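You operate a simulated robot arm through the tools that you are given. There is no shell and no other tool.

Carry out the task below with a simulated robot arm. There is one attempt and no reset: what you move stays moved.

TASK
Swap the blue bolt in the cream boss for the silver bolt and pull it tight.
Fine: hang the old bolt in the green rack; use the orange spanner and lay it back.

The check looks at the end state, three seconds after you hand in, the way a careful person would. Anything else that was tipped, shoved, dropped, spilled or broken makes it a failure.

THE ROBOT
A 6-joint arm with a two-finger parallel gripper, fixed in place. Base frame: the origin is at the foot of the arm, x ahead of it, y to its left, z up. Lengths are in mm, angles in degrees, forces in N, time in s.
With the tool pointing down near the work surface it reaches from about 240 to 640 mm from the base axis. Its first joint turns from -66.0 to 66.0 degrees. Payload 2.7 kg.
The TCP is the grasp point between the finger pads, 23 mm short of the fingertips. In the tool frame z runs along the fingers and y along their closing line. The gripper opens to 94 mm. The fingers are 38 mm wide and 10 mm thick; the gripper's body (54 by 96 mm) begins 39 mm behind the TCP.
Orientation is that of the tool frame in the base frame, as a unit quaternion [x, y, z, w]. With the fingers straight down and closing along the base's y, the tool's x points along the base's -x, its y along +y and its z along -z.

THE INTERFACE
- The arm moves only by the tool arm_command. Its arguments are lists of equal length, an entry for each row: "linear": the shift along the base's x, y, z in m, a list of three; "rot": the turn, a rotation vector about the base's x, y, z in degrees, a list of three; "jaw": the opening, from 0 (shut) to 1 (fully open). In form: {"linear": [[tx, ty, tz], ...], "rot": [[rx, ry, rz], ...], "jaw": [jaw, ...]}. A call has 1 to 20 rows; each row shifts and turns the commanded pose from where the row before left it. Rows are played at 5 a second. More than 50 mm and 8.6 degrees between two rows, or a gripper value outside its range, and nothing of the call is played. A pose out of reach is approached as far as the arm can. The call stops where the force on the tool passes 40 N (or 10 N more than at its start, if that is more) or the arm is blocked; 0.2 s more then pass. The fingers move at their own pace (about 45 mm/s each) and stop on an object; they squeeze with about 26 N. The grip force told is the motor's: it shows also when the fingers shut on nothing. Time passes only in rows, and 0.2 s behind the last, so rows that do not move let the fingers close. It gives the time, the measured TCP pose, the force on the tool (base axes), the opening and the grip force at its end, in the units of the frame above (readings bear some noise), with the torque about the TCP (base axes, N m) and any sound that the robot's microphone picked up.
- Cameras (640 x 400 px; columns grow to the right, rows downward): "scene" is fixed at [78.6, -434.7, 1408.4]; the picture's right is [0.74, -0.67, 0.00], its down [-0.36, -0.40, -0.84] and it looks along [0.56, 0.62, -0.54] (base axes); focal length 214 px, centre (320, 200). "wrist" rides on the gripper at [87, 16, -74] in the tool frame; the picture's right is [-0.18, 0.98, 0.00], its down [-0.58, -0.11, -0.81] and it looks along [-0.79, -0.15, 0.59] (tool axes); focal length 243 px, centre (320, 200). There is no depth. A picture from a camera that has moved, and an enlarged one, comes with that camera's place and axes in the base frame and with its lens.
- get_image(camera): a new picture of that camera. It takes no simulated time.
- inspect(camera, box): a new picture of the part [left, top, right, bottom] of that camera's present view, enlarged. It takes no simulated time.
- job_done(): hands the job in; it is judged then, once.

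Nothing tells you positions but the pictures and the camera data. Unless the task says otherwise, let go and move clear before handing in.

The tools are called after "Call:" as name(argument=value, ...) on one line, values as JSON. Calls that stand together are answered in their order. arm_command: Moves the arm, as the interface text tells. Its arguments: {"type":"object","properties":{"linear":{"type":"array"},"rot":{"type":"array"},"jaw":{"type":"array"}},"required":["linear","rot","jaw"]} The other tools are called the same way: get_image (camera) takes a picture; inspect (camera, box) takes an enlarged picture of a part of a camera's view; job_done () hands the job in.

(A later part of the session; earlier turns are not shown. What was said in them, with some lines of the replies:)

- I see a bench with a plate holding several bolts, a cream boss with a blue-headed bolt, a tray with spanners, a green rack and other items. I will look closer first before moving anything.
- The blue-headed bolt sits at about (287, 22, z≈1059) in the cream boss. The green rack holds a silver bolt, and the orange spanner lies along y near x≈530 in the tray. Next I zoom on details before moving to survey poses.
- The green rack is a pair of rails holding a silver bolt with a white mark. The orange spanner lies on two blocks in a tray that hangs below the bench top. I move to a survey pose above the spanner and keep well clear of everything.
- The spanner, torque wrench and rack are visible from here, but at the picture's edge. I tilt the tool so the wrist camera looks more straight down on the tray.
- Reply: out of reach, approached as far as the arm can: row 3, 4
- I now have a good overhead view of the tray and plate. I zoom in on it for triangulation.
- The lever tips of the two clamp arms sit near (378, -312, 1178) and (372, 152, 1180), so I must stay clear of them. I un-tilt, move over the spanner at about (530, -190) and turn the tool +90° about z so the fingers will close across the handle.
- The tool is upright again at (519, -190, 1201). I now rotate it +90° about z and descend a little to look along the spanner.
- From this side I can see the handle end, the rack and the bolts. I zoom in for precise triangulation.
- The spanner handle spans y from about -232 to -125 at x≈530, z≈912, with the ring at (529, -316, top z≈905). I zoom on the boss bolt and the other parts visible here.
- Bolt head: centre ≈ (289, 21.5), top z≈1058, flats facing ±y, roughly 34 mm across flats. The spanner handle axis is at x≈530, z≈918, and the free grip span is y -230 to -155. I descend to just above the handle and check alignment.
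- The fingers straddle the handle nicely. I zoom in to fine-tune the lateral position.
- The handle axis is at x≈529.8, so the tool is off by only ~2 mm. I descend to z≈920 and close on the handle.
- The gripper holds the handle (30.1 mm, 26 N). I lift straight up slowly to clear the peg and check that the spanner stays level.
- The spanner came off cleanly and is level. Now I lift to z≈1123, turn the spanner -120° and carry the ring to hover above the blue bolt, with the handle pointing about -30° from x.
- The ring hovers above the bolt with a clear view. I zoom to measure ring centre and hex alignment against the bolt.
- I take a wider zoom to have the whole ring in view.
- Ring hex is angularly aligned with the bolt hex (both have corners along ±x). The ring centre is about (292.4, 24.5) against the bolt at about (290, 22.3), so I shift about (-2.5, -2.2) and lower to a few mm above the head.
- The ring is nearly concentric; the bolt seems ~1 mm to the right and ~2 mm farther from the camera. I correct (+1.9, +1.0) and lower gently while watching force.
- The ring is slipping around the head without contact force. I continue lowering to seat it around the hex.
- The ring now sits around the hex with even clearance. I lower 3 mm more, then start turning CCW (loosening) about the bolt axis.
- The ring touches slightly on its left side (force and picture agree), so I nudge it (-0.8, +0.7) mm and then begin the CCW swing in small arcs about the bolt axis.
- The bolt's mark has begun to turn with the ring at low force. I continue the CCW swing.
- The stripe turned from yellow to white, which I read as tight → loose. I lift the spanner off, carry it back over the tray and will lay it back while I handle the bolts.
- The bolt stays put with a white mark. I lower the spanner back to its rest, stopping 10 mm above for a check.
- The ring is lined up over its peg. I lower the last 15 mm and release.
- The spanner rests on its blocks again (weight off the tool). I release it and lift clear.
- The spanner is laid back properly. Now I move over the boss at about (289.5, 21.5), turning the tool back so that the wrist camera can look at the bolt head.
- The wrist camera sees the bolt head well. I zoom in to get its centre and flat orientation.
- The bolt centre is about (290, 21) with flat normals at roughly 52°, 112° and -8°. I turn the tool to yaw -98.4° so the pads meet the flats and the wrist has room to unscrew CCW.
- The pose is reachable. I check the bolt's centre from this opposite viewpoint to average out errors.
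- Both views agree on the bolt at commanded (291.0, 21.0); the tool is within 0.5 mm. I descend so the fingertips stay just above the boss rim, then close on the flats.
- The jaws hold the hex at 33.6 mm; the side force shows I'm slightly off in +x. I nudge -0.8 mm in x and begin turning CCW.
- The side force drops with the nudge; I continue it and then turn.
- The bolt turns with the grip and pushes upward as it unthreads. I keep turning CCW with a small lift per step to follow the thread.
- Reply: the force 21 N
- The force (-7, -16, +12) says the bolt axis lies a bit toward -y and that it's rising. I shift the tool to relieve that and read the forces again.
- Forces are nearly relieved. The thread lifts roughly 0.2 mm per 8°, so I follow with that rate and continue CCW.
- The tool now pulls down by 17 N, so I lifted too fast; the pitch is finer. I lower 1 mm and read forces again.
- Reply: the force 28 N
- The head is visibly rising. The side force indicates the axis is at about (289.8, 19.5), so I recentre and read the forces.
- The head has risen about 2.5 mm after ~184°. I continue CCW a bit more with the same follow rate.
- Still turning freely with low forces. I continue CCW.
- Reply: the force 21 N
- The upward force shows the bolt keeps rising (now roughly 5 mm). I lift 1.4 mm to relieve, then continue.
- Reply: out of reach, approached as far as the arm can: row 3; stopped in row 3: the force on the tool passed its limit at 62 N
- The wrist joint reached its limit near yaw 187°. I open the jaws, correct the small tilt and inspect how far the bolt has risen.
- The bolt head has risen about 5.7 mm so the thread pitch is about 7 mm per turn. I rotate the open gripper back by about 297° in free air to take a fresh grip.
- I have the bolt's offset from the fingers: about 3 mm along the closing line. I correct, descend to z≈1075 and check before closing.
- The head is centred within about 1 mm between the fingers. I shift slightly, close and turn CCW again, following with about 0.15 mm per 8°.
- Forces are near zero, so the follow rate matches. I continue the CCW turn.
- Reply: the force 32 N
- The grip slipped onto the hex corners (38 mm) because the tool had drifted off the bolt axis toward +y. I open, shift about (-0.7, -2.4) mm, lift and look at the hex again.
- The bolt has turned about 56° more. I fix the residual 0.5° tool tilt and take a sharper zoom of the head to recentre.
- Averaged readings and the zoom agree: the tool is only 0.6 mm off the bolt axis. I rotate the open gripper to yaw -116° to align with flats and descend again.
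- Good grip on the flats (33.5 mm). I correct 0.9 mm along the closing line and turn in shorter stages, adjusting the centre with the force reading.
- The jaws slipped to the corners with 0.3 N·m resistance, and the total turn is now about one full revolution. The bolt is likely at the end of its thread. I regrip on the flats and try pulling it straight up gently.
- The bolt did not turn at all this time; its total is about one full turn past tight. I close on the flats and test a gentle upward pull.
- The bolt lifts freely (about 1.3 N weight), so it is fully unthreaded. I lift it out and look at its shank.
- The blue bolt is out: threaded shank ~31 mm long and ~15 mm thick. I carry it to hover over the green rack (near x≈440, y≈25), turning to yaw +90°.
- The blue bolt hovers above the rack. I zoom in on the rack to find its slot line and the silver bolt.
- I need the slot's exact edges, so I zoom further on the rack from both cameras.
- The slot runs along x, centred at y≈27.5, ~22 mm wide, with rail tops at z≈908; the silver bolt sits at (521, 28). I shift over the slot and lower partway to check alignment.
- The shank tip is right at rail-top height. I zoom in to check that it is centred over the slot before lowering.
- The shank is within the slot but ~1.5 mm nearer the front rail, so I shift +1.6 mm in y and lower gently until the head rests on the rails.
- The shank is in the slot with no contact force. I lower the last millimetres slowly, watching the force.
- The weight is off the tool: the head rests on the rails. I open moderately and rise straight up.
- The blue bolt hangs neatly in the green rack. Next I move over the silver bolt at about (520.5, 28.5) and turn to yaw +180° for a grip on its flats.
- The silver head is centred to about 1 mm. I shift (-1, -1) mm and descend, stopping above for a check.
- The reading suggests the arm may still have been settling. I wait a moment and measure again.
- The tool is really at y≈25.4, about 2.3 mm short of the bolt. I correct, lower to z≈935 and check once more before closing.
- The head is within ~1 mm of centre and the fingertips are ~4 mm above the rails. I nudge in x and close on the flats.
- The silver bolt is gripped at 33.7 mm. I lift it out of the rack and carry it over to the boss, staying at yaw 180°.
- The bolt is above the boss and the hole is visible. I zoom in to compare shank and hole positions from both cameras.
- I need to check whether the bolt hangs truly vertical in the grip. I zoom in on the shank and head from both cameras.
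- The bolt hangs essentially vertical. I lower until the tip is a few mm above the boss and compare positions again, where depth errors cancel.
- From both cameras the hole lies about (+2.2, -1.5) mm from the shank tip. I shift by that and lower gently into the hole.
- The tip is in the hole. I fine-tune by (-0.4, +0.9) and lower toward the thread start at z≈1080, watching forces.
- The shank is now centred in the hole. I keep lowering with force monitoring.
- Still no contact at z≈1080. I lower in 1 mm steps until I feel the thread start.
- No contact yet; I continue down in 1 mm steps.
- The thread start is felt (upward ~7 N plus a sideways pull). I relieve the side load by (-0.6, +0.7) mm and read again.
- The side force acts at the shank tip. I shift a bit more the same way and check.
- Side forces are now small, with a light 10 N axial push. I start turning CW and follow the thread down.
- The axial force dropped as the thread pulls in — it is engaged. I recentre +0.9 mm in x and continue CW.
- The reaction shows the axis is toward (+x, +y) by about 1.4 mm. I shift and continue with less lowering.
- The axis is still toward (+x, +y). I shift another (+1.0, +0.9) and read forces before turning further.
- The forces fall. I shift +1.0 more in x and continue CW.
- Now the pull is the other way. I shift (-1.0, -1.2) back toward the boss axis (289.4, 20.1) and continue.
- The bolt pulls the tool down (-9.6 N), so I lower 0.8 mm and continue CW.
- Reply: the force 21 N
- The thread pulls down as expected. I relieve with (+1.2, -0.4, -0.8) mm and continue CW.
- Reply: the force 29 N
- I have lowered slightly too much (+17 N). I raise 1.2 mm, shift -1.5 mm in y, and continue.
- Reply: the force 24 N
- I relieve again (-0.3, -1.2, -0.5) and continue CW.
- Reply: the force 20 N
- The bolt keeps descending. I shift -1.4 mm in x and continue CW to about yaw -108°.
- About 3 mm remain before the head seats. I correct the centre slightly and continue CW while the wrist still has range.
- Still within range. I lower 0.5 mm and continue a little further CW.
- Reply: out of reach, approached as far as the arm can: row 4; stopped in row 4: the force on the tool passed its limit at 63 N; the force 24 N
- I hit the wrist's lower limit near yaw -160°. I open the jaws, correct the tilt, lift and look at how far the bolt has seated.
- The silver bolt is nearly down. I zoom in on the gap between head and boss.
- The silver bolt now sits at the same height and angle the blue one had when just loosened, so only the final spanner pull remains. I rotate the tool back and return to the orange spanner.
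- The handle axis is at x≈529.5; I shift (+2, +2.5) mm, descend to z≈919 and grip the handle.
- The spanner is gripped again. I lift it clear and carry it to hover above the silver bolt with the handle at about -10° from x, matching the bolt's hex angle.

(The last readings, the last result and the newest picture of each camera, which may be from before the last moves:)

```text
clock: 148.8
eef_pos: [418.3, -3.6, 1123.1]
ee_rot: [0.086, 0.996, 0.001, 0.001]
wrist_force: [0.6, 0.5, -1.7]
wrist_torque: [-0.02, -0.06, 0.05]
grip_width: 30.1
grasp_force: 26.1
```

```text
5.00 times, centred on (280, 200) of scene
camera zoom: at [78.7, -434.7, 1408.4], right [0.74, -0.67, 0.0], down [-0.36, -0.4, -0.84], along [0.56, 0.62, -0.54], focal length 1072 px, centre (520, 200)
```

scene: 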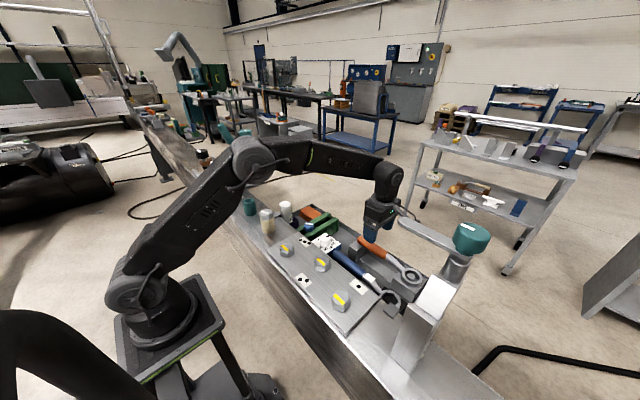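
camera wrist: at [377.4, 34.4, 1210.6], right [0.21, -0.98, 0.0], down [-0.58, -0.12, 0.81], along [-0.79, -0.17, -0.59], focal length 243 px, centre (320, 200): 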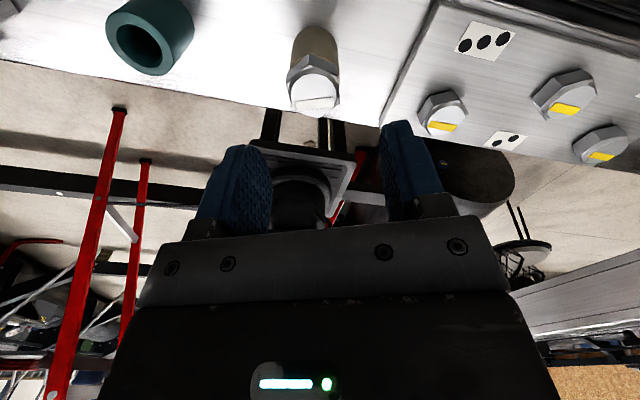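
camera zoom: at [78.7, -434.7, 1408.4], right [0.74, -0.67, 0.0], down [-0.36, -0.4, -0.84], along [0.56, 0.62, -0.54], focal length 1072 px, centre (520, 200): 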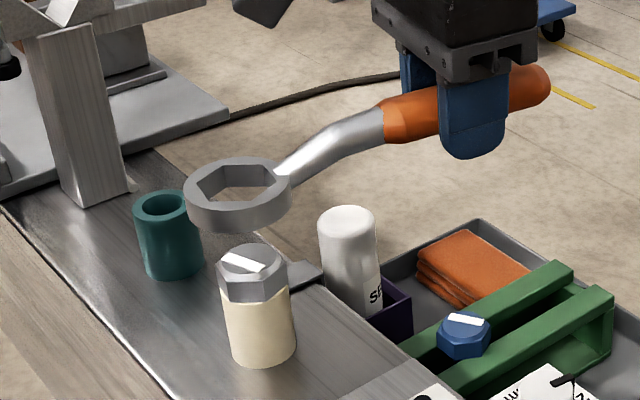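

Ring hex angle (-40.6°) matches the bolt's (-39.8°), and the ring centre is close. I lower to just above the head and compare again.

Call:
arm_command(linear=[[0, 0, -0.012], [0, 0, -0.012], [0, 0, -0.008], [0, 0, 0], [0, 0, 0]], rot=[[0, 0, 0], [0, 0, 0], [0, 0, 0], [0, 0, 0], [0, 0, 0]], jaw=[0.1, 0.1, 0.1, 0.1, 0.1])

Call:
inspect(camera="scene", box=[252, 194, 286, 220])

```text
clock: 150.0
eef_pos: [417.2, -2.9, 1091.3]
ee_rot: [0.086, 0.996, 0.001, 0.001]
wrist_force: [-0.6, -0.8, -2.6]
wrist_torque: [-0.04, -0.08, 0.01]
grip_width: 30.1
grasp_force: 25.5
```

```text
15.38 times, centred on (269, 207) of scene
camera zoom: at [78.7, -434.7, 1408.4], right [0.74, -0.67, 0.0], down [-0.36, -0.4, -0.84], along [0.56, 0.62, -0.54], focal length 3300 px, centre (1105, 92)
```

zoom: 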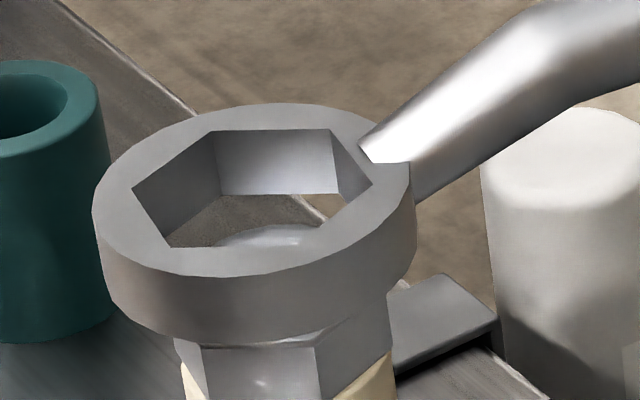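

The ring is within ~0.5 mm of where it fitted the first time. I lower onto the head while watching the force.

Call:
arm_command(linear=[[0, 0, -0.004], [0, 0, -0.004], [0, 0, -0.003], [0, 0, 0]], rot=[[0, 0, 0], [0, 0, 0], [0, 0, 0], [0, 0, 0]], jaw=[0.1, 0.1, 0.1, 0.1])

Call:
inspect(camera="scene", box=[252, 194, 286, 220])

```text
clock: 151.0
eef_pos: [417.2, -2.5, 1080.6]
ee_rot: [0.086, 0.996, 0.0, 0.002]
wrist_force: [-0.2, 0.1, -2.3]
wrist_torque: [-0.02, -0.06, 0.0]
grip_width: 30.0
grasp_force: 26.5
```

```text
15.38 times, centred on (269, 207) of scene
camera zoom: at [78.7, -434.7, 1408.4], right [0.74, -0.67, 0.0], down [-0.36, -0.4, -0.84], along [0.56, 0.62, -0.54], focal length 3300 px, centre (1105, 92)
```

zoom: 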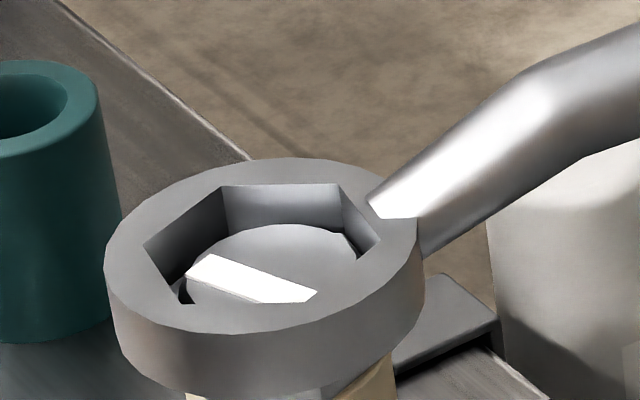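

The ring slides over the hex without force. I lower the rest of the way to seat it.

Call:
arm_command(linear=[[0, 0, -0.003], [0, 0, -0.003], [0, 0, -0.003], [0, 0, 0]], rot=[[0, 0, 0], [0, 0, 0], [0, 0, 0], [0, 0, 0]], jaw=[0.1, 0.1, 0.1, 0.1])

Call:
inspect(camera="scene", box=[252, 194, 286, 220])

```text
clock: 152.0
eef_pos: [418.7, -2.7, 1071.0]
ee_rot: [0.087, 0.996, 0.0, 0.001]
wrist_force: [-0.5, 0.9, -2.2]
wrist_torque: [0.0, -0.09, 0.04]
grip_width: 29.9
grasp_force: 25.5
```

```text
15.38 times, centred on (269, 207) of scene
camera zoom: at [78.7, -434.7, 1408.4], right [0.74, -0.67, 0.0], down [-0.36, -0.4, -0.84], along [0.56, 0.62, -0.54], focal length 3300 px, centre (1105, 92)
```

zoom: 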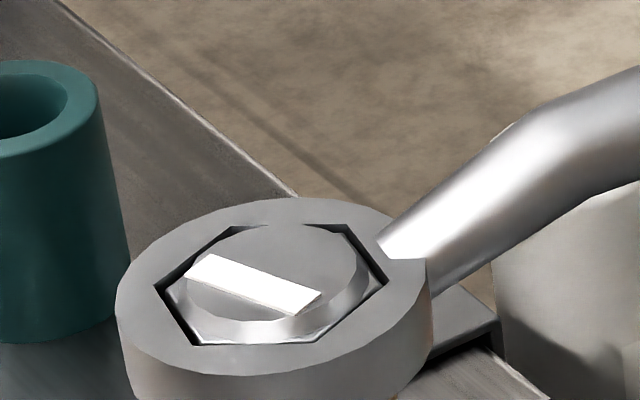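

The ring is seated and well centred on the silver hex. I now swing CW (tightening) in small arcs and watch the stripe and force.

Call:
arm_command(linear=[[-0.00185, -0.00885, 0], [-0.00246, -0.00871, 0], [-0.00306, -0.00851, 0]], rot=[[0, 0, -4], [0, 0, -4], [0, 0, -4]], jaw=[0.1, 0.1, 0.1])

Call:
inspect(camera="scene", box=[252, 194, 286, 220])

```text
clock: 152.8
eef_pos: [410.3, -29.1, 1070.9]
ee_rot: [0.19, 0.982, 0.002, 0.001]
wrist_force: [1.6, 1.4, -2.2]
wrist_torque: [-0.01, -0.1, -0.17]
grip_width: 30.1
grasp_force: 25.8
```

```text
15.38 times, centred on (269, 207) of scene
camera zoom: at [78.7, -434.7, 1408.4], right [0.74, -0.67, 0.0], down [-0.36, -0.4, -0.84], along [0.56, 0.62, -0.54], focal length 3300 px, centre (1105, 92)
```

zoom: 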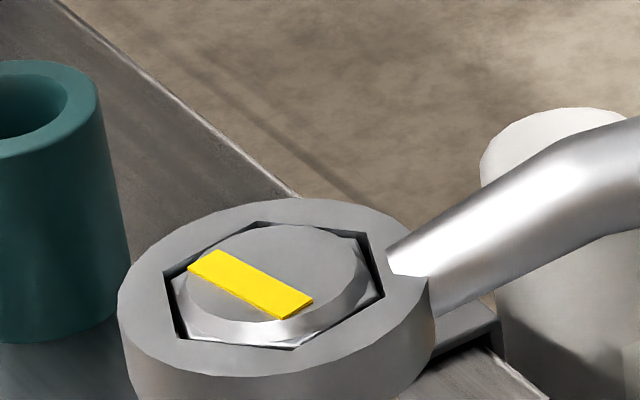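

The stripe has turned yellow. I keep pulling a little further until the bolt firmly resists, so it is truly tight.

Call:
arm_command(linear=[[-0.00365, -0.00828, 0], [-0.00422, -0.008, 0]], rot=[[0, 0, -4], [0, 0, -4]], jaw=[0.1, 0.1])

Call:
inspect(camera="scene", box=[252, 194, 286, 220])

```text
clock: 153.4
eef_pos: [403.4, -45.9, 1071.3]
ee_rot: [0.259, 0.966, 0.001, 0.001]
wrist_force: [0.4, 1.1, -4.5]
wrist_torque: [-0.09, -0.21, -0.19]
grip_width: 29.9
grasp_force: 26.1
```

```text
15.38 times, centred on (269, 207) of scene
camera zoom: at [78.7, -434.7, 1408.4], right [0.74, -0.67, 0.0], down [-0.36, -0.4, -0.84], along [0.56, 0.62, -0.54], focal length 3300 px, centre (1105, 92)
```

zoom: 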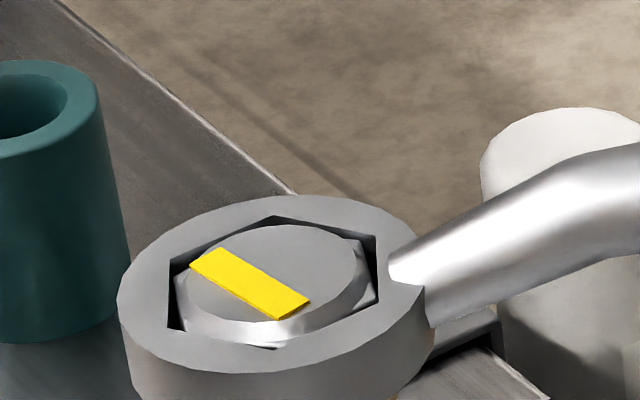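

Still little resistance; I continue the pull in small steps until the torque rises clearly.

Call:
arm_command(linear=[[-0.00477, -0.00769, 0], [-0.00529, -0.00734, 0]], rot=[[0, 0, -4], [0, 0, -4]], jaw=[0.1, 0.1])

Call:
inspect(camera="scene", box=[252, 194, 286, 220])

```text
clock: 154.0
eef_pos: [392.9, -58.3, 1072.2]
ee_rot: [0.325, 0.946, 0.0, 0.003]
wrist_force: [9.6, -11.1, -4.6]
wrist_torque: [-0.38, -0.39, 0.39]
grip_width: 30.1
grasp_force: 25.9
```

```text
15.38 times, centred on (269, 207) of scene
camera zoom: at [79.0, -435.1, 1408.3], right [0.74, -0.67, 0.0], down [-0.36, -0.4, -0.84], along [0.56, 0.63, -0.54], focal length 3300 px, centre (1105, 92)
```

zoom: 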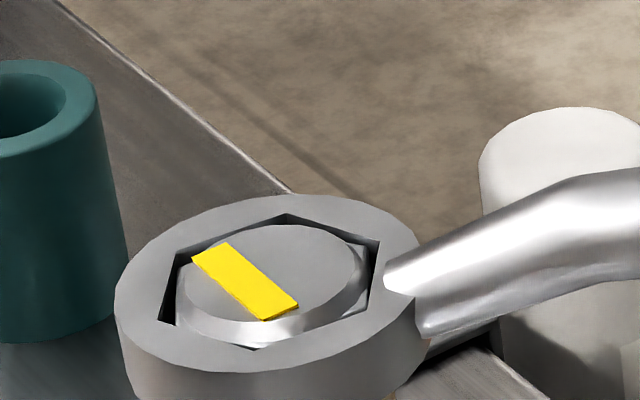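

The stripe is now parallel to the original tight mark. The force is mostly radial, so I ease outward ~0.8 mm and continue pulling to find the firm stop.

Call:
arm_command(linear=[[0.0006, -0.0006, 0], [-0.00289, -0.00348, 0], [-0.0029, -0.00347, 0]], rot=[[0, 0, 0], [0, 0, -2], [0, 0, -2]], jaw=[0.1, 0.1, 0.1])

Call:
inspect(camera="scene", box=[252, 194, 286, 220])

```text
clock: 154.8
eef_pos: [387.6, -66.5, 1071.5]
ee_rot: [0.357, 0.934, 0.001, 0.0]
wrist_force: [2.1, -6.5, -4.4]
wrist_torque: [-0.3, -0.26, 0.51]
grip_width: 30.1
grasp_force: 25.9
```

```text
15.38 times, centred on (269, 207) of scene
camera zoom: at [78.7, -434.9, 1408.3], right [0.74, -0.67, 0.0], down [-0.36, -0.4, -0.84], along [0.56, 0.63, -0.54], focal length 3300 px, centre (1105, 92)
```

zoom: 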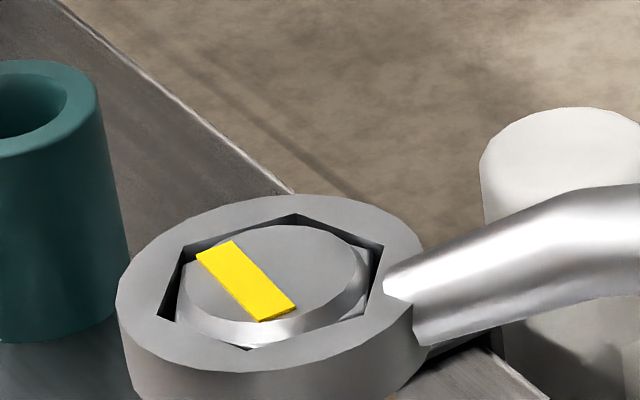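

It still turns with low torque. I continue in 2° steps, expecting a clear rise in resistance at the stop.

Call:
arm_command(linear=[[-0.00307, -0.00332, 0], [-0.00319, -0.00321, 0]], rot=[[0, 0, -2], [0, 0, -2]], jaw=[0.1, 0.1])

Call:
inspect(camera="scene", box=[252, 194, 286, 220])

```text
clock: 155.4
eef_pos: [381.1, -74.3, 1071.4]
ee_rot: [0.39, 0.921, 0.001, 0.0]
wrist_force: [3.1, -3.7, -3.6]
wrist_torque: [-0.18, -0.21, 0.02]
grip_width: 30.0
grasp_force: 26.0
```

```text
15.38 times, centred on (269, 207) of scene
camera zoom: at [78.8, -434.8, 1408.4], right [0.74, -0.67, 0.0], down [-0.36, -0.4, -0.84], along [0.56, 0.62, -0.54], focal length 3300 px, centre (1105, 92)
```

zoom: 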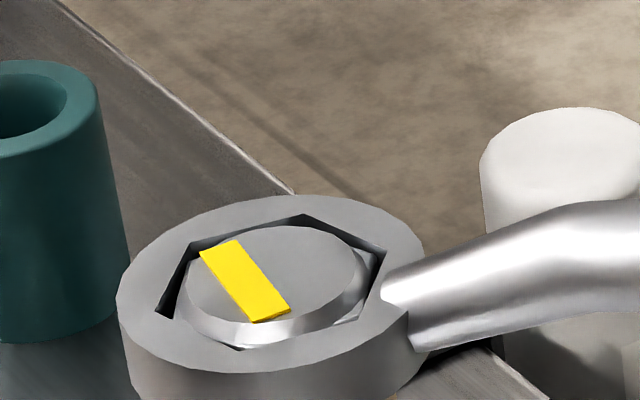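

It's still turning at low torque, so before pulling more I lift the ring off and look at the head-to-boss seating.

Call:
arm_command(linear=[[0, 0, 0.01], [0, 0, 0.015], [0, 0, 0.015], [0, 0, 0]], rot=[[0, 0, 0], [0, 0, 0], [0, 0, 0], [0, 0, 0]], jaw=[0.1, 0.1, 0.1, 0.1])

Call:
inspect(camera="scene", box=[258, 206, 284, 228])

Call:
inspect(camera="scene", box=[230, 170, 330, 240])

```text
clock: 156.4
eef_pos: [380.4, -73.4, 1111.4]
ee_rot: [0.39, 0.921, 0.0, 0.001]
wrist_force: [0.6, 0.6, -2.6]
wrist_torque: [-0.05, -0.12, 0.04]
grip_width: 30.0
grasp_force: 25.9
```

```text
16.00 times, centred on (271, 217) of scene
camera zoom: at [78.7, -434.7, 1408.4], right [0.74, -0.67, 0.0], down [-0.36, -0.4, -0.84], along [0.56, 0.62, -0.54], focal length 3432 px, centre (1104, -72)
```

zoom: 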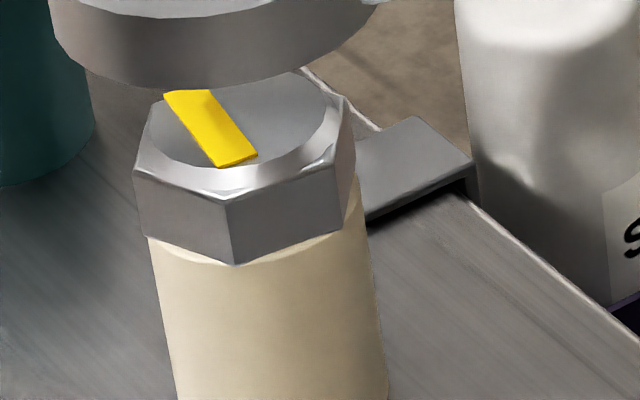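

```text
5.71 times, centred on (280, 205) of scene
camera zoom: at [78.7, -434.7, 1408.4], right [0.74, -0.67, 0.0], down [-0.36, -0.4, -0.84], along [0.56, 0.62, -0.54], focal length 1226 px, centre (549, 171)
```

zoom: 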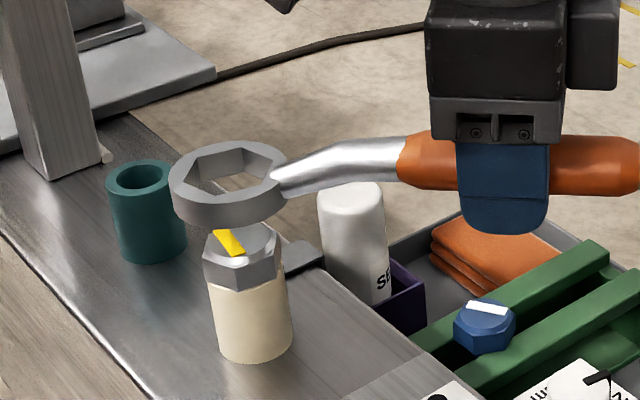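

The head sits flush, at the same height the blue bolt had when tight, and the stripe is yellow. I reseat the ring and pull once more to confirm a firm stop.

Call:
arm_command(linear=[[0, 0, -0.015], [0, 0, -0.012], [0, 0, -0.006], [0, 0, 0]], rot=[[0, 0, 0], [0, 0, 0], [0, 0, 0], [0, 0, 0]], jaw=[0.1, 0.1, 0.1, 0.1])

Call:
inspect(camera="scene", box=[252, 194, 286, 220])

```text
clock: 157.4
eef_pos: [380.9, -73.0, 1077.3]
ee_rot: [0.39, 0.921, 0.001, 0.0]
wrist_force: [-2.3, 1.7, 0.2]
wrist_torque: [0.3, 0.39, 0.07]
grip_width: 30.4
grasp_force: 26.0
```

```text
15.38 times, centred on (269, 207) of scene
camera zoom: at [78.5, -434.7, 1408.4], right [0.74, -0.67, 0.0], down [-0.36, -0.4, -0.84], along [0.56, 0.62, -0.54], focal length 3300 px, centre (1105, 92)
```

zoom: 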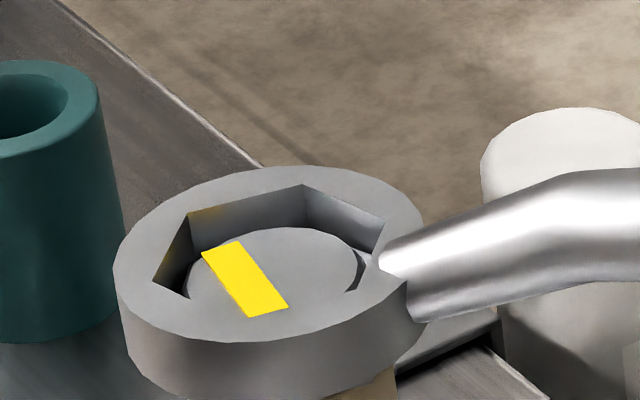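

The ring leads the hex slightly, so I rise 2 mm, rotate back 5°, and lower it fully before pulling again.

Call:
arm_command(linear=[[0, 0, 0.003], [0.00388, 0.00412, 0], [0.00387, 0.00411, 0], [0, 0, -0.004], [0, 0, -0.004], [0, 0, -0.002], [0, 0, 0]], rot=[[0, 0, 0], [0, 0, 2.5], [0, 0, 2.5], [0, 0, 0], [0, 0, 0], [0, 0, 0], [0, 0, 0]], jaw=[0.1, 0.1, 0.1, 0.1, 0.1, 0.1, 0.1])

Call:
inspect(camera="scene", box=[252, 194, 286, 220])

```text
clock: 159.0
eef_pos: [388.5, -65.8, 1071.4]
ee_rot: [0.349, 0.937, 0.0, 0.002]
wrist_force: [0.4, 0.5, -2.4]
wrist_torque: [-0.02, -0.04, -0.11]
grip_width: 30.2
grasp_force: 26.5
```

```text
15.38 times, centred on (269, 207) of scene
camera zoom: at [78.7, -434.7, 1408.4], right [0.74, -0.67, 0.0], down [-0.36, -0.4, -0.84], along [0.56, 0.62, -0.54], focal length 3300 px, centre (1105, 92)
```

zoom: 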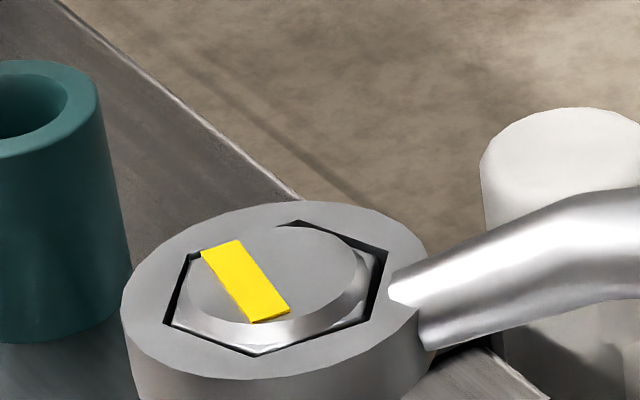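

Seated cleanly again. I pull CW in 4° steps.

Call:
arm_command(linear=[[-0.00615, -0.00664, 0], [-0.00659, -0.00619, 0]], rot=[[0, 0, -4], [0, 0, -4]], jaw=[0.1, 0.1])

Call:
arm_command(linear=[[-0.0035, -0.0029, 0], [-0.0035, -0.0028, 0]], rot=[[0, 0, -2], [0, 0, -2]], jaw=[0.1, 0.1])

Call:
inspect(camera="scene", box=[252, 194, 286, 220])

```text
clock: 159.6
eef_pos: [375.4, -78.9, 1070.8]
ee_rot: [0.414, 0.91, 0.0, 0.0]
wrist_force: [-2.9, 5.1, -0.3]
wrist_torque: [0.17, 0.12, -0.13]
grip_width: 30.4
grasp_force: 26.1
```

```text
clock: 160.2
eef_pos: [368.9, -83.4, 1071.6]
ee_rot: [0.446, 0.895, 0.001, 0.001]
wrist_force: [-4.7, 9.8, 1.8]
wrist_torque: [0.55, 0.38, -0.15]
grip_width: 30.3
grasp_force: 25.2
```

```text
15.38 times, centred on (269, 207) of scene
camera zoom: at [78.5, -434.5, 1408.5], right [0.74, -0.67, 0.0], down [-0.36, -0.4, -0.84], along [0.56, 0.62, -0.54], focal length 3300 px, centre (1105, 92)
```

zoom: 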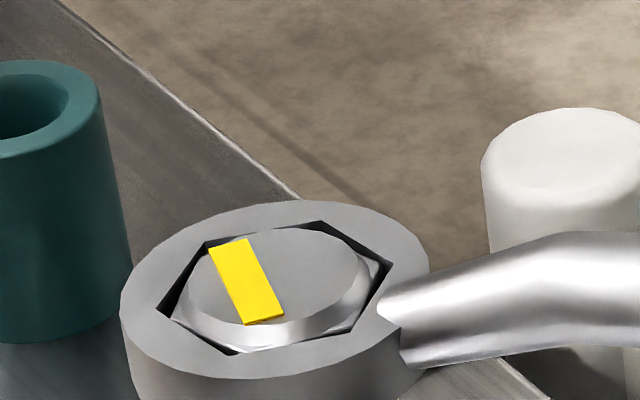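

The bolt still creeps with low torque. I continue to pull in small steps until it stops firmly.

Call:
arm_command(linear=[[-0.0004, 0.0005, 0], [-0.00365, -0.00267, 0], [-0.00374, -0.00254, 0]], rot=[[0, 0, 0], [0, 0, -2], [0, 0, -2]], jaw=[0.1, 0.1, 0.1])

Call:
arm_command(linear=[[-0.00383, -0.00241, 0], [-0.00391, -0.00228, 0]], rot=[[0, 0, -2], [0, 0, -2]], jaw=[0.1, 0.1])

Call:
inspect(camera="scene", box=[252, 194, 286, 220])

```text
clock: 161.0
eef_pos: [361.9, -89.2, 1069.4]
ee_rot: [0.476, 0.879, 0.0, 0.002]
wrist_force: [0.2, -0.9, -0.6]
wrist_torque: [0.09, 0.13, 0.06]
grip_width: 30.1
grasp_force: 26.2
```

```text
clock: 161.6
eef_pos: [353.5, -94.6, 1070.2]
ee_rot: [0.508, 0.862, 0.0, 0.003]
wrist_force: [4.3, -6.7, -6.2]
wrist_torque: [-0.53, -0.3, -0.07]
grip_width: 29.9
grasp_force: 26.2
```

```text
15.38 times, centred on (269, 207) of scene
camera zoom: at [78.8, -434.9, 1408.3], right [0.74, -0.67, 0.0], down [-0.36, -0.4, -0.84], along [0.56, 0.63, -0.54], focal length 3300 px, centre (1105, 92)
```

zoom: 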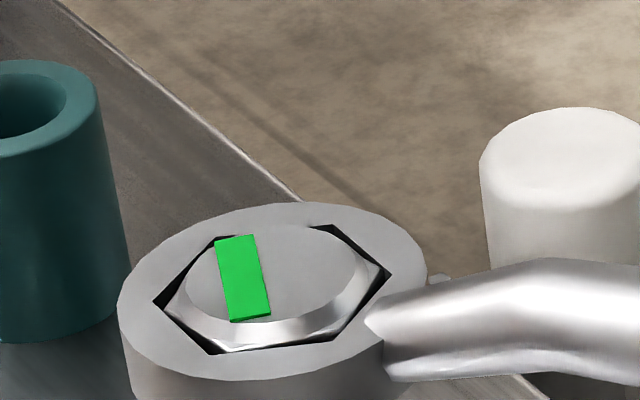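

The stripe has turned green — this is the tight state, so I stop pulling. I back off 4° within the hex play, lift the spanner straight off and check the mark.

Call:
arm_command(linear=[[0.00391, 0.00228, 0], [0.00383, 0.00241, 0], [0, 0, 0]], rot=[[0, 0, 2], [0, 0, 2], [0, 0, 0]], jaw=[0.1, 0.1, 0.1])

Call:
inspect(camera="scene", box=[252, 194, 286, 220])

```text
clock: 162.4
eef_pos: [361.8, -89.2, 1071.6]
ee_rot: [0.477, 0.879, 0.001, 0.0]
wrist_force: [-0.3, 0.4, -2.6]
wrist_torque: [-0.08, -0.03, 0.02]
grip_width: 30.0
grasp_force: 25.7
```

```text
15.38 times, centred on (269, 207) of scene
camera zoom: at [78.7, -434.7, 1408.4], right [0.74, -0.67, 0.0], down [-0.36, -0.4, -0.84], along [0.56, 0.62, -0.54], focal length 3300 px, centre (1105, 92)
```

zoom: 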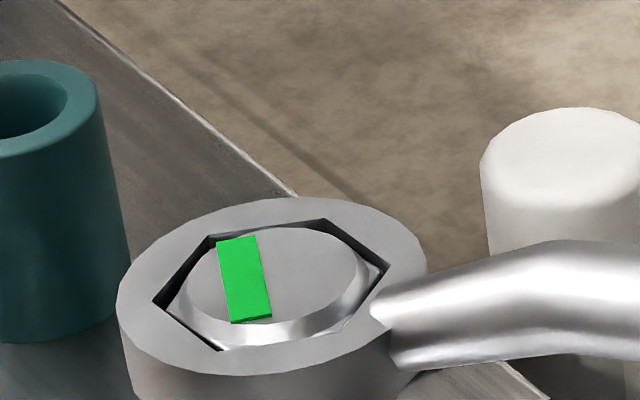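

The mark stays green and the ring is free. I lift the spanner straight up.

Call:
arm_command(linear=[[0, 0, 0.01], [0, 0, 0.02], [0, 0, 0.022], [0, 0, 0]], rot=[[0, 0, 0], [0, 0, 0], [0, 0, 0], [0, 0, 0]], jaw=[0.1, 0.1, 0.1, 0.1])

Call:
inspect(camera="scene", box=[252, 190, 292, 225])

Call:
arm_command(linear=[[0.01687, -0.009826, 0], [0.01687, -0.009826, 0], [0.01687, -0.009826, 0], [0.01687, -0.009826, 0], [0.01687, -0.009826, 0], [0.01687, -0.009826, 0], [0.01687, -0.009826, 0], [0.01687, -0.009826, 0], [0.01687, -0.009826, 0], [0.01687, -0.009826, 0], [0, 0, 0], [0, 0, 0], [0, 0, 0], [0, 0, 0], [0, 0, 0], [0, 0, 0], [0, 0, 0], [0, 0, 0], [0, 0, 0]], rot=[[0, 0, 8.1556], [0, 0, 8.1556], [0, 0, 8.1556], [0, 0, 8.1556], [0, 0, 8.1556], [0, 0, 8.1556], [0, 0, 8.1556], [0, 0, 8.1556], [0, 0, 8.1556], [0, 0, 8.1556], [0, 0, 8.1556], [0, 0, 8.1556], [0, 0, 8.1556], [0, 0, 8.1556], [0, 0, 8.1556], [0, 0, 8.1556], [0, 0, 8.1556], [0, 0, 8.1556], [0, 0, 0]], jaw=[0.1, 0.1, 0.1, 0.1, 0.1, 0.1, 0.1, 0.1, 0.1, 0.1, 0.1, 0.1, 0.1, 0.1, 0.1, 0.1, 0.1, 0.1, 0.1])

Call:
inspect(camera="scene", box=[340, 190, 450, 290])

```text
clock: 163.4
eef_pos: [359.2, -89.6, 1122.6]
ee_rot: [0.476, 0.879, 0.0, 0.002]
wrist_force: [0.3, 0.5, -3.6]
wrist_torque: [-0.07, -0.03, 0.03]
grip_width: 30.1
grasp_force: 26.0
```

```text
11.43 times, centred on (272, 208) of scene
camera zoom: at [78.6, -434.7, 1408.4], right [0.74, -0.67, 0.0], down [-0.36, -0.4, -0.84], along [0.56, 0.62, -0.54], focal length 2451 px, centre (869, 114)
```

zoom: 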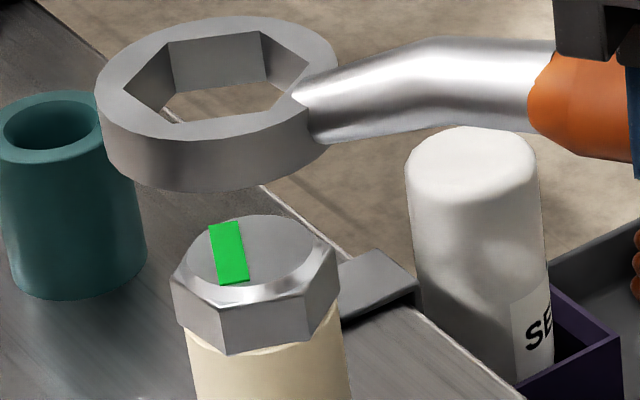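

```text
clock: 167.4
eef_pos: [529.6, -186.4, 1122.5]
ee_rot: [0.707, -0.707, -0.001, 0.0]
wrist_force: [-0.9, 0.1, -2.9]
wrist_torque: [0.03, 0.01, 0.04]
grip_width: 30.3
grasp_force: 25.7
```

```text
4.00 times, centred on (395, 240) of scene
camera zoom: at [78.7, -434.8, 1408.4], right [0.74, -0.67, 0.0], down [-0.36, -0.4, -0.84], along [0.56, 0.62, -0.54], focal length 858 px, centre (20, 40)
```

zoom: 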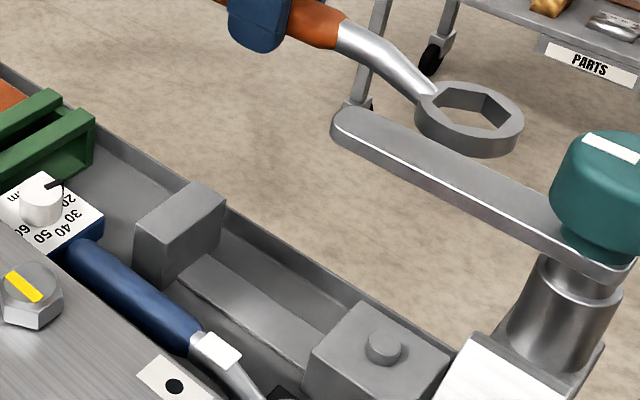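

The silver bolt shows green and the spanner is back above its rest. I lower it in stages.

Call:
arm_command(linear=[[0, 0, -0.04], [0, 0, -0.04], [0, 0, -0.04], [0, 0, -0.04], [0, 0, -0.02], [0, 0, -0.01], [0, 0, 0], [0, 0, 0]], rot=[[0, 0, 0], [0, 0, 0], [0, 0, 0], [0, 0, 0], [0, 0, 0], [0, 0, 0], [0, 0, 0], [0, 0, 0]], jaw=[0.1, 0.1, 0.1, 0.1, 0.1, 0.1, 0.1, 0.1])

Call:
inspect(camera="scene", box=[340, 210, 440, 290])

```text
clock: 169.2
eef_pos: [531.9, -186.6, 931.9]
ee_rot: [-0.707, 0.707, 0.002, 0.0]
wrist_force: [-0.1, 0.2, -3.5]
wrist_torque: [0.1, -0.01, 0.0]
grip_width: 30.2
grasp_force: 26.6
```

```text
5.00 times, centred on (390, 250) of scene
camera zoom: at [78.7, -434.8, 1408.4], right [0.74, -0.67, 0.0], down [-0.36, -0.4, -0.84], along [0.56, 0.62, -0.54], focal length 1072 px, centre (-30, -50)
```

zoom: 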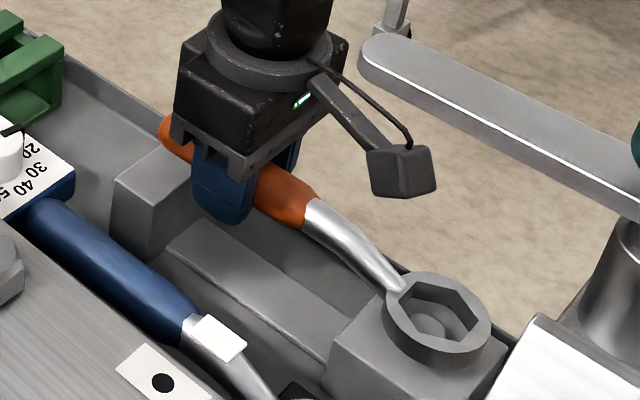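

Aligned over the peg, perhaps 1–2 mm toward +x. I shift -1.5 mm in x and lower onto the rest.

Call:
arm_command(linear=[[-0.0015, 0, -0.005], [0, 0, -0.005], [0, 0, -0.003], [0, 0, -0.001], [0, 0, 0], [0, 0, 0]], rot=[[0, 0, 0], [0, 0, 0], [0, 0, 0], [0, 0, 0], [0, 0, 0], [0, 0, 0]], jaw=[0.1, 0.1, 0.1, 0.1, 0.1, 0.1])

Call:
inspect(camera="scene", box=[340, 210, 440, 290])

```text
clock: 170.6
eef_pos: [528.7, -188.0, 919.6]
ee_rot: [0.707, -0.707, -0.001, 0.001]
wrist_force: [-0.8, -0.8, -0.5]
wrist_torque: [-0.11, -0.05, -0.09]
grip_width: 30.4
grasp_force: 26.2
```

```text
5.00 times, centred on (390, 250) of scene
camera zoom: at [78.6, -434.8, 1408.4], right [0.74, -0.67, 0.0], down [-0.36, -0.4, -0.84], along [0.56, 0.62, -0.54], focal length 1072 px, centre (-30, -50)
```

zoom: 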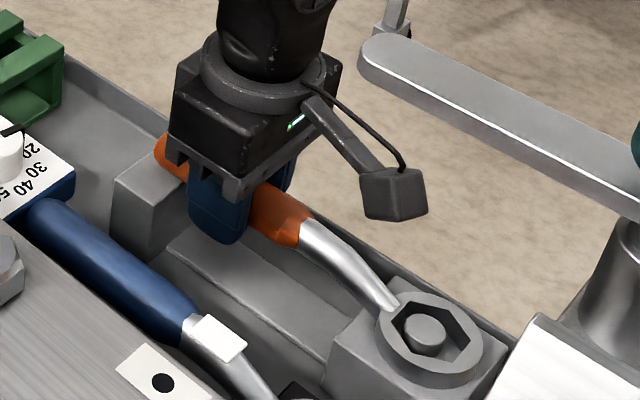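

The spanner rests on its blocks with the ring around the peg, as originally. I release and rise clear.

Call:
arm_command(linear=[[0, 0, 0], [0, 0, 0], [0, 0, 0], [0, 0, 0.015], [0, 0, 0.04], [0, 0, 0.045], [0, 0, 0.045], [0, 0, 0.045], [0, 0, 0.04], [0, 0, 0]], rot=[[0, 0, 0], [0, 0, 0], [0, 0, 0], [0, 0, 0], [0, 0, 0], [0, 0, 0], [0, 0, 0], [0, 0, 0], [0, 0, 0], [0, 0, 0]], jaw=[0.7, 0.7, 0.7, 0.7, 0.7, 0.7, 0.7, 0.7, 0.7, 0.7])

Call:
get_image(camera="scene")

Call:
inspect(camera="scene", box=[340, 210, 440, 290])

Call:
inspect(camera="scene", box=[235, 190, 355, 260])

Call:
inspect(camera="scene", box=[258, 206, 284, 228])

```text
clock: 172.8
eef_pos: [527.0, -187.8, 1148.3]
ee_rot: [0.707, -0.707, -0.001, 0.0]
wrist_force: [-0.4, 0.6, -0.3]
wrist_torque: [0.0, 0.01, 0.01]
grip_width: 66.0
grasp_force: 0.0
```

```text
taken
```

scene: 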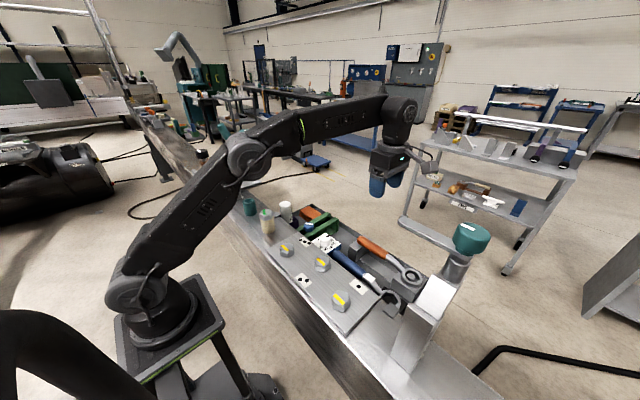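

```text
5.00 times, centred on (390, 250) of scene
camera zoom: at [78.6, -434.7, 1408.4], right [0.74, -0.67, 0.0], down [-0.36, -0.4, -0.84], along [0.56, 0.62, -0.54], focal length 1072 px, centre (-30, -50)
```

zoom: 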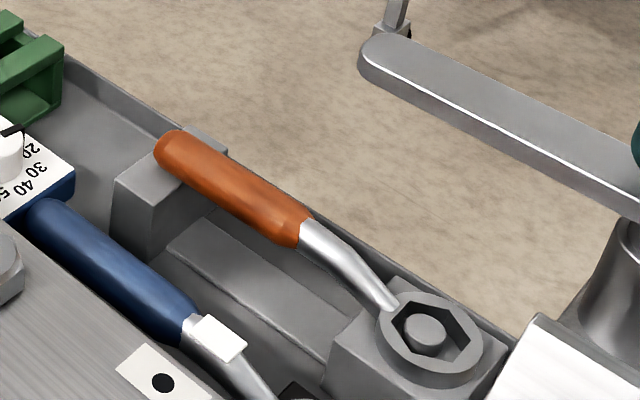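

```text
5.33 times, centred on (295, 225) of scene
camera zoom: at [78.6, -434.7, 1408.4], right [0.74, -0.67, 0.0], down [-0.36, -0.4, -0.84], along [0.56, 0.62, -0.54], focal length 1144 px, centre (453, 67)
```

zoom: 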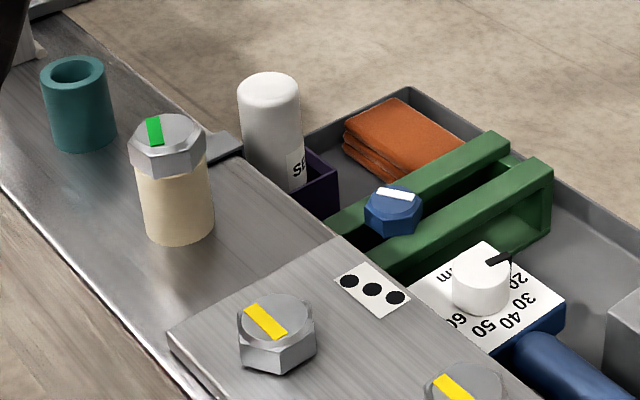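

```text
16.00 times, centred on (271, 217) of scene
camera zoom: at [78.6, -434.7, 1408.4], right [0.74, -0.67, 0.0], down [-0.36, -0.4, -0.84], along [0.56, 0.62, -0.54], focal length 3432 px, centre (1104, -72)
```

zoom: 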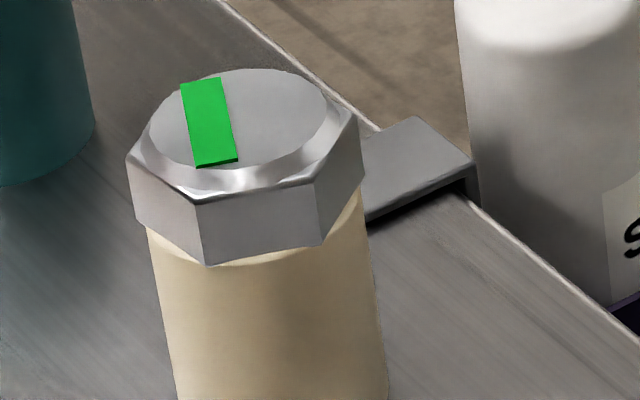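

The silver bolt is seated in the cream boss with a green mark, and the blue bolt hangs in the green rack. The orange spanner lies back on its rest, nothing else looks moved, and the gripper is open and clear, so I hand in the job.

Call:
job_done()

```text
The job is handed in.
```

The swap is done and handed in. The silver bolt is in the cream boss, pulled tight with the orange spanner. The blue bolt hangs in the green rack, and the spanner is back on its rest in the tray.

- **Tightness:** the stripe on the silver bolt went from white to yellow to green as I pulled. I stopped when it turned green and took that to mean tight. The force readings never showed a hard stop, so the colour is my main evidence. The head sits flush on the boss.
- **Other items:** the last pictures show nothing else tipped or shoved. The plate bolts, torque wrench, tubes and cloth look as they did at the start.
- **Along the way:** the jaws slipped on the blue bolt head twice. The arm also hit its force limit twice when the wrist reached the end of its turn. Neither left visible damage.

The check result has not come back, so I don't yet know whether it passed.
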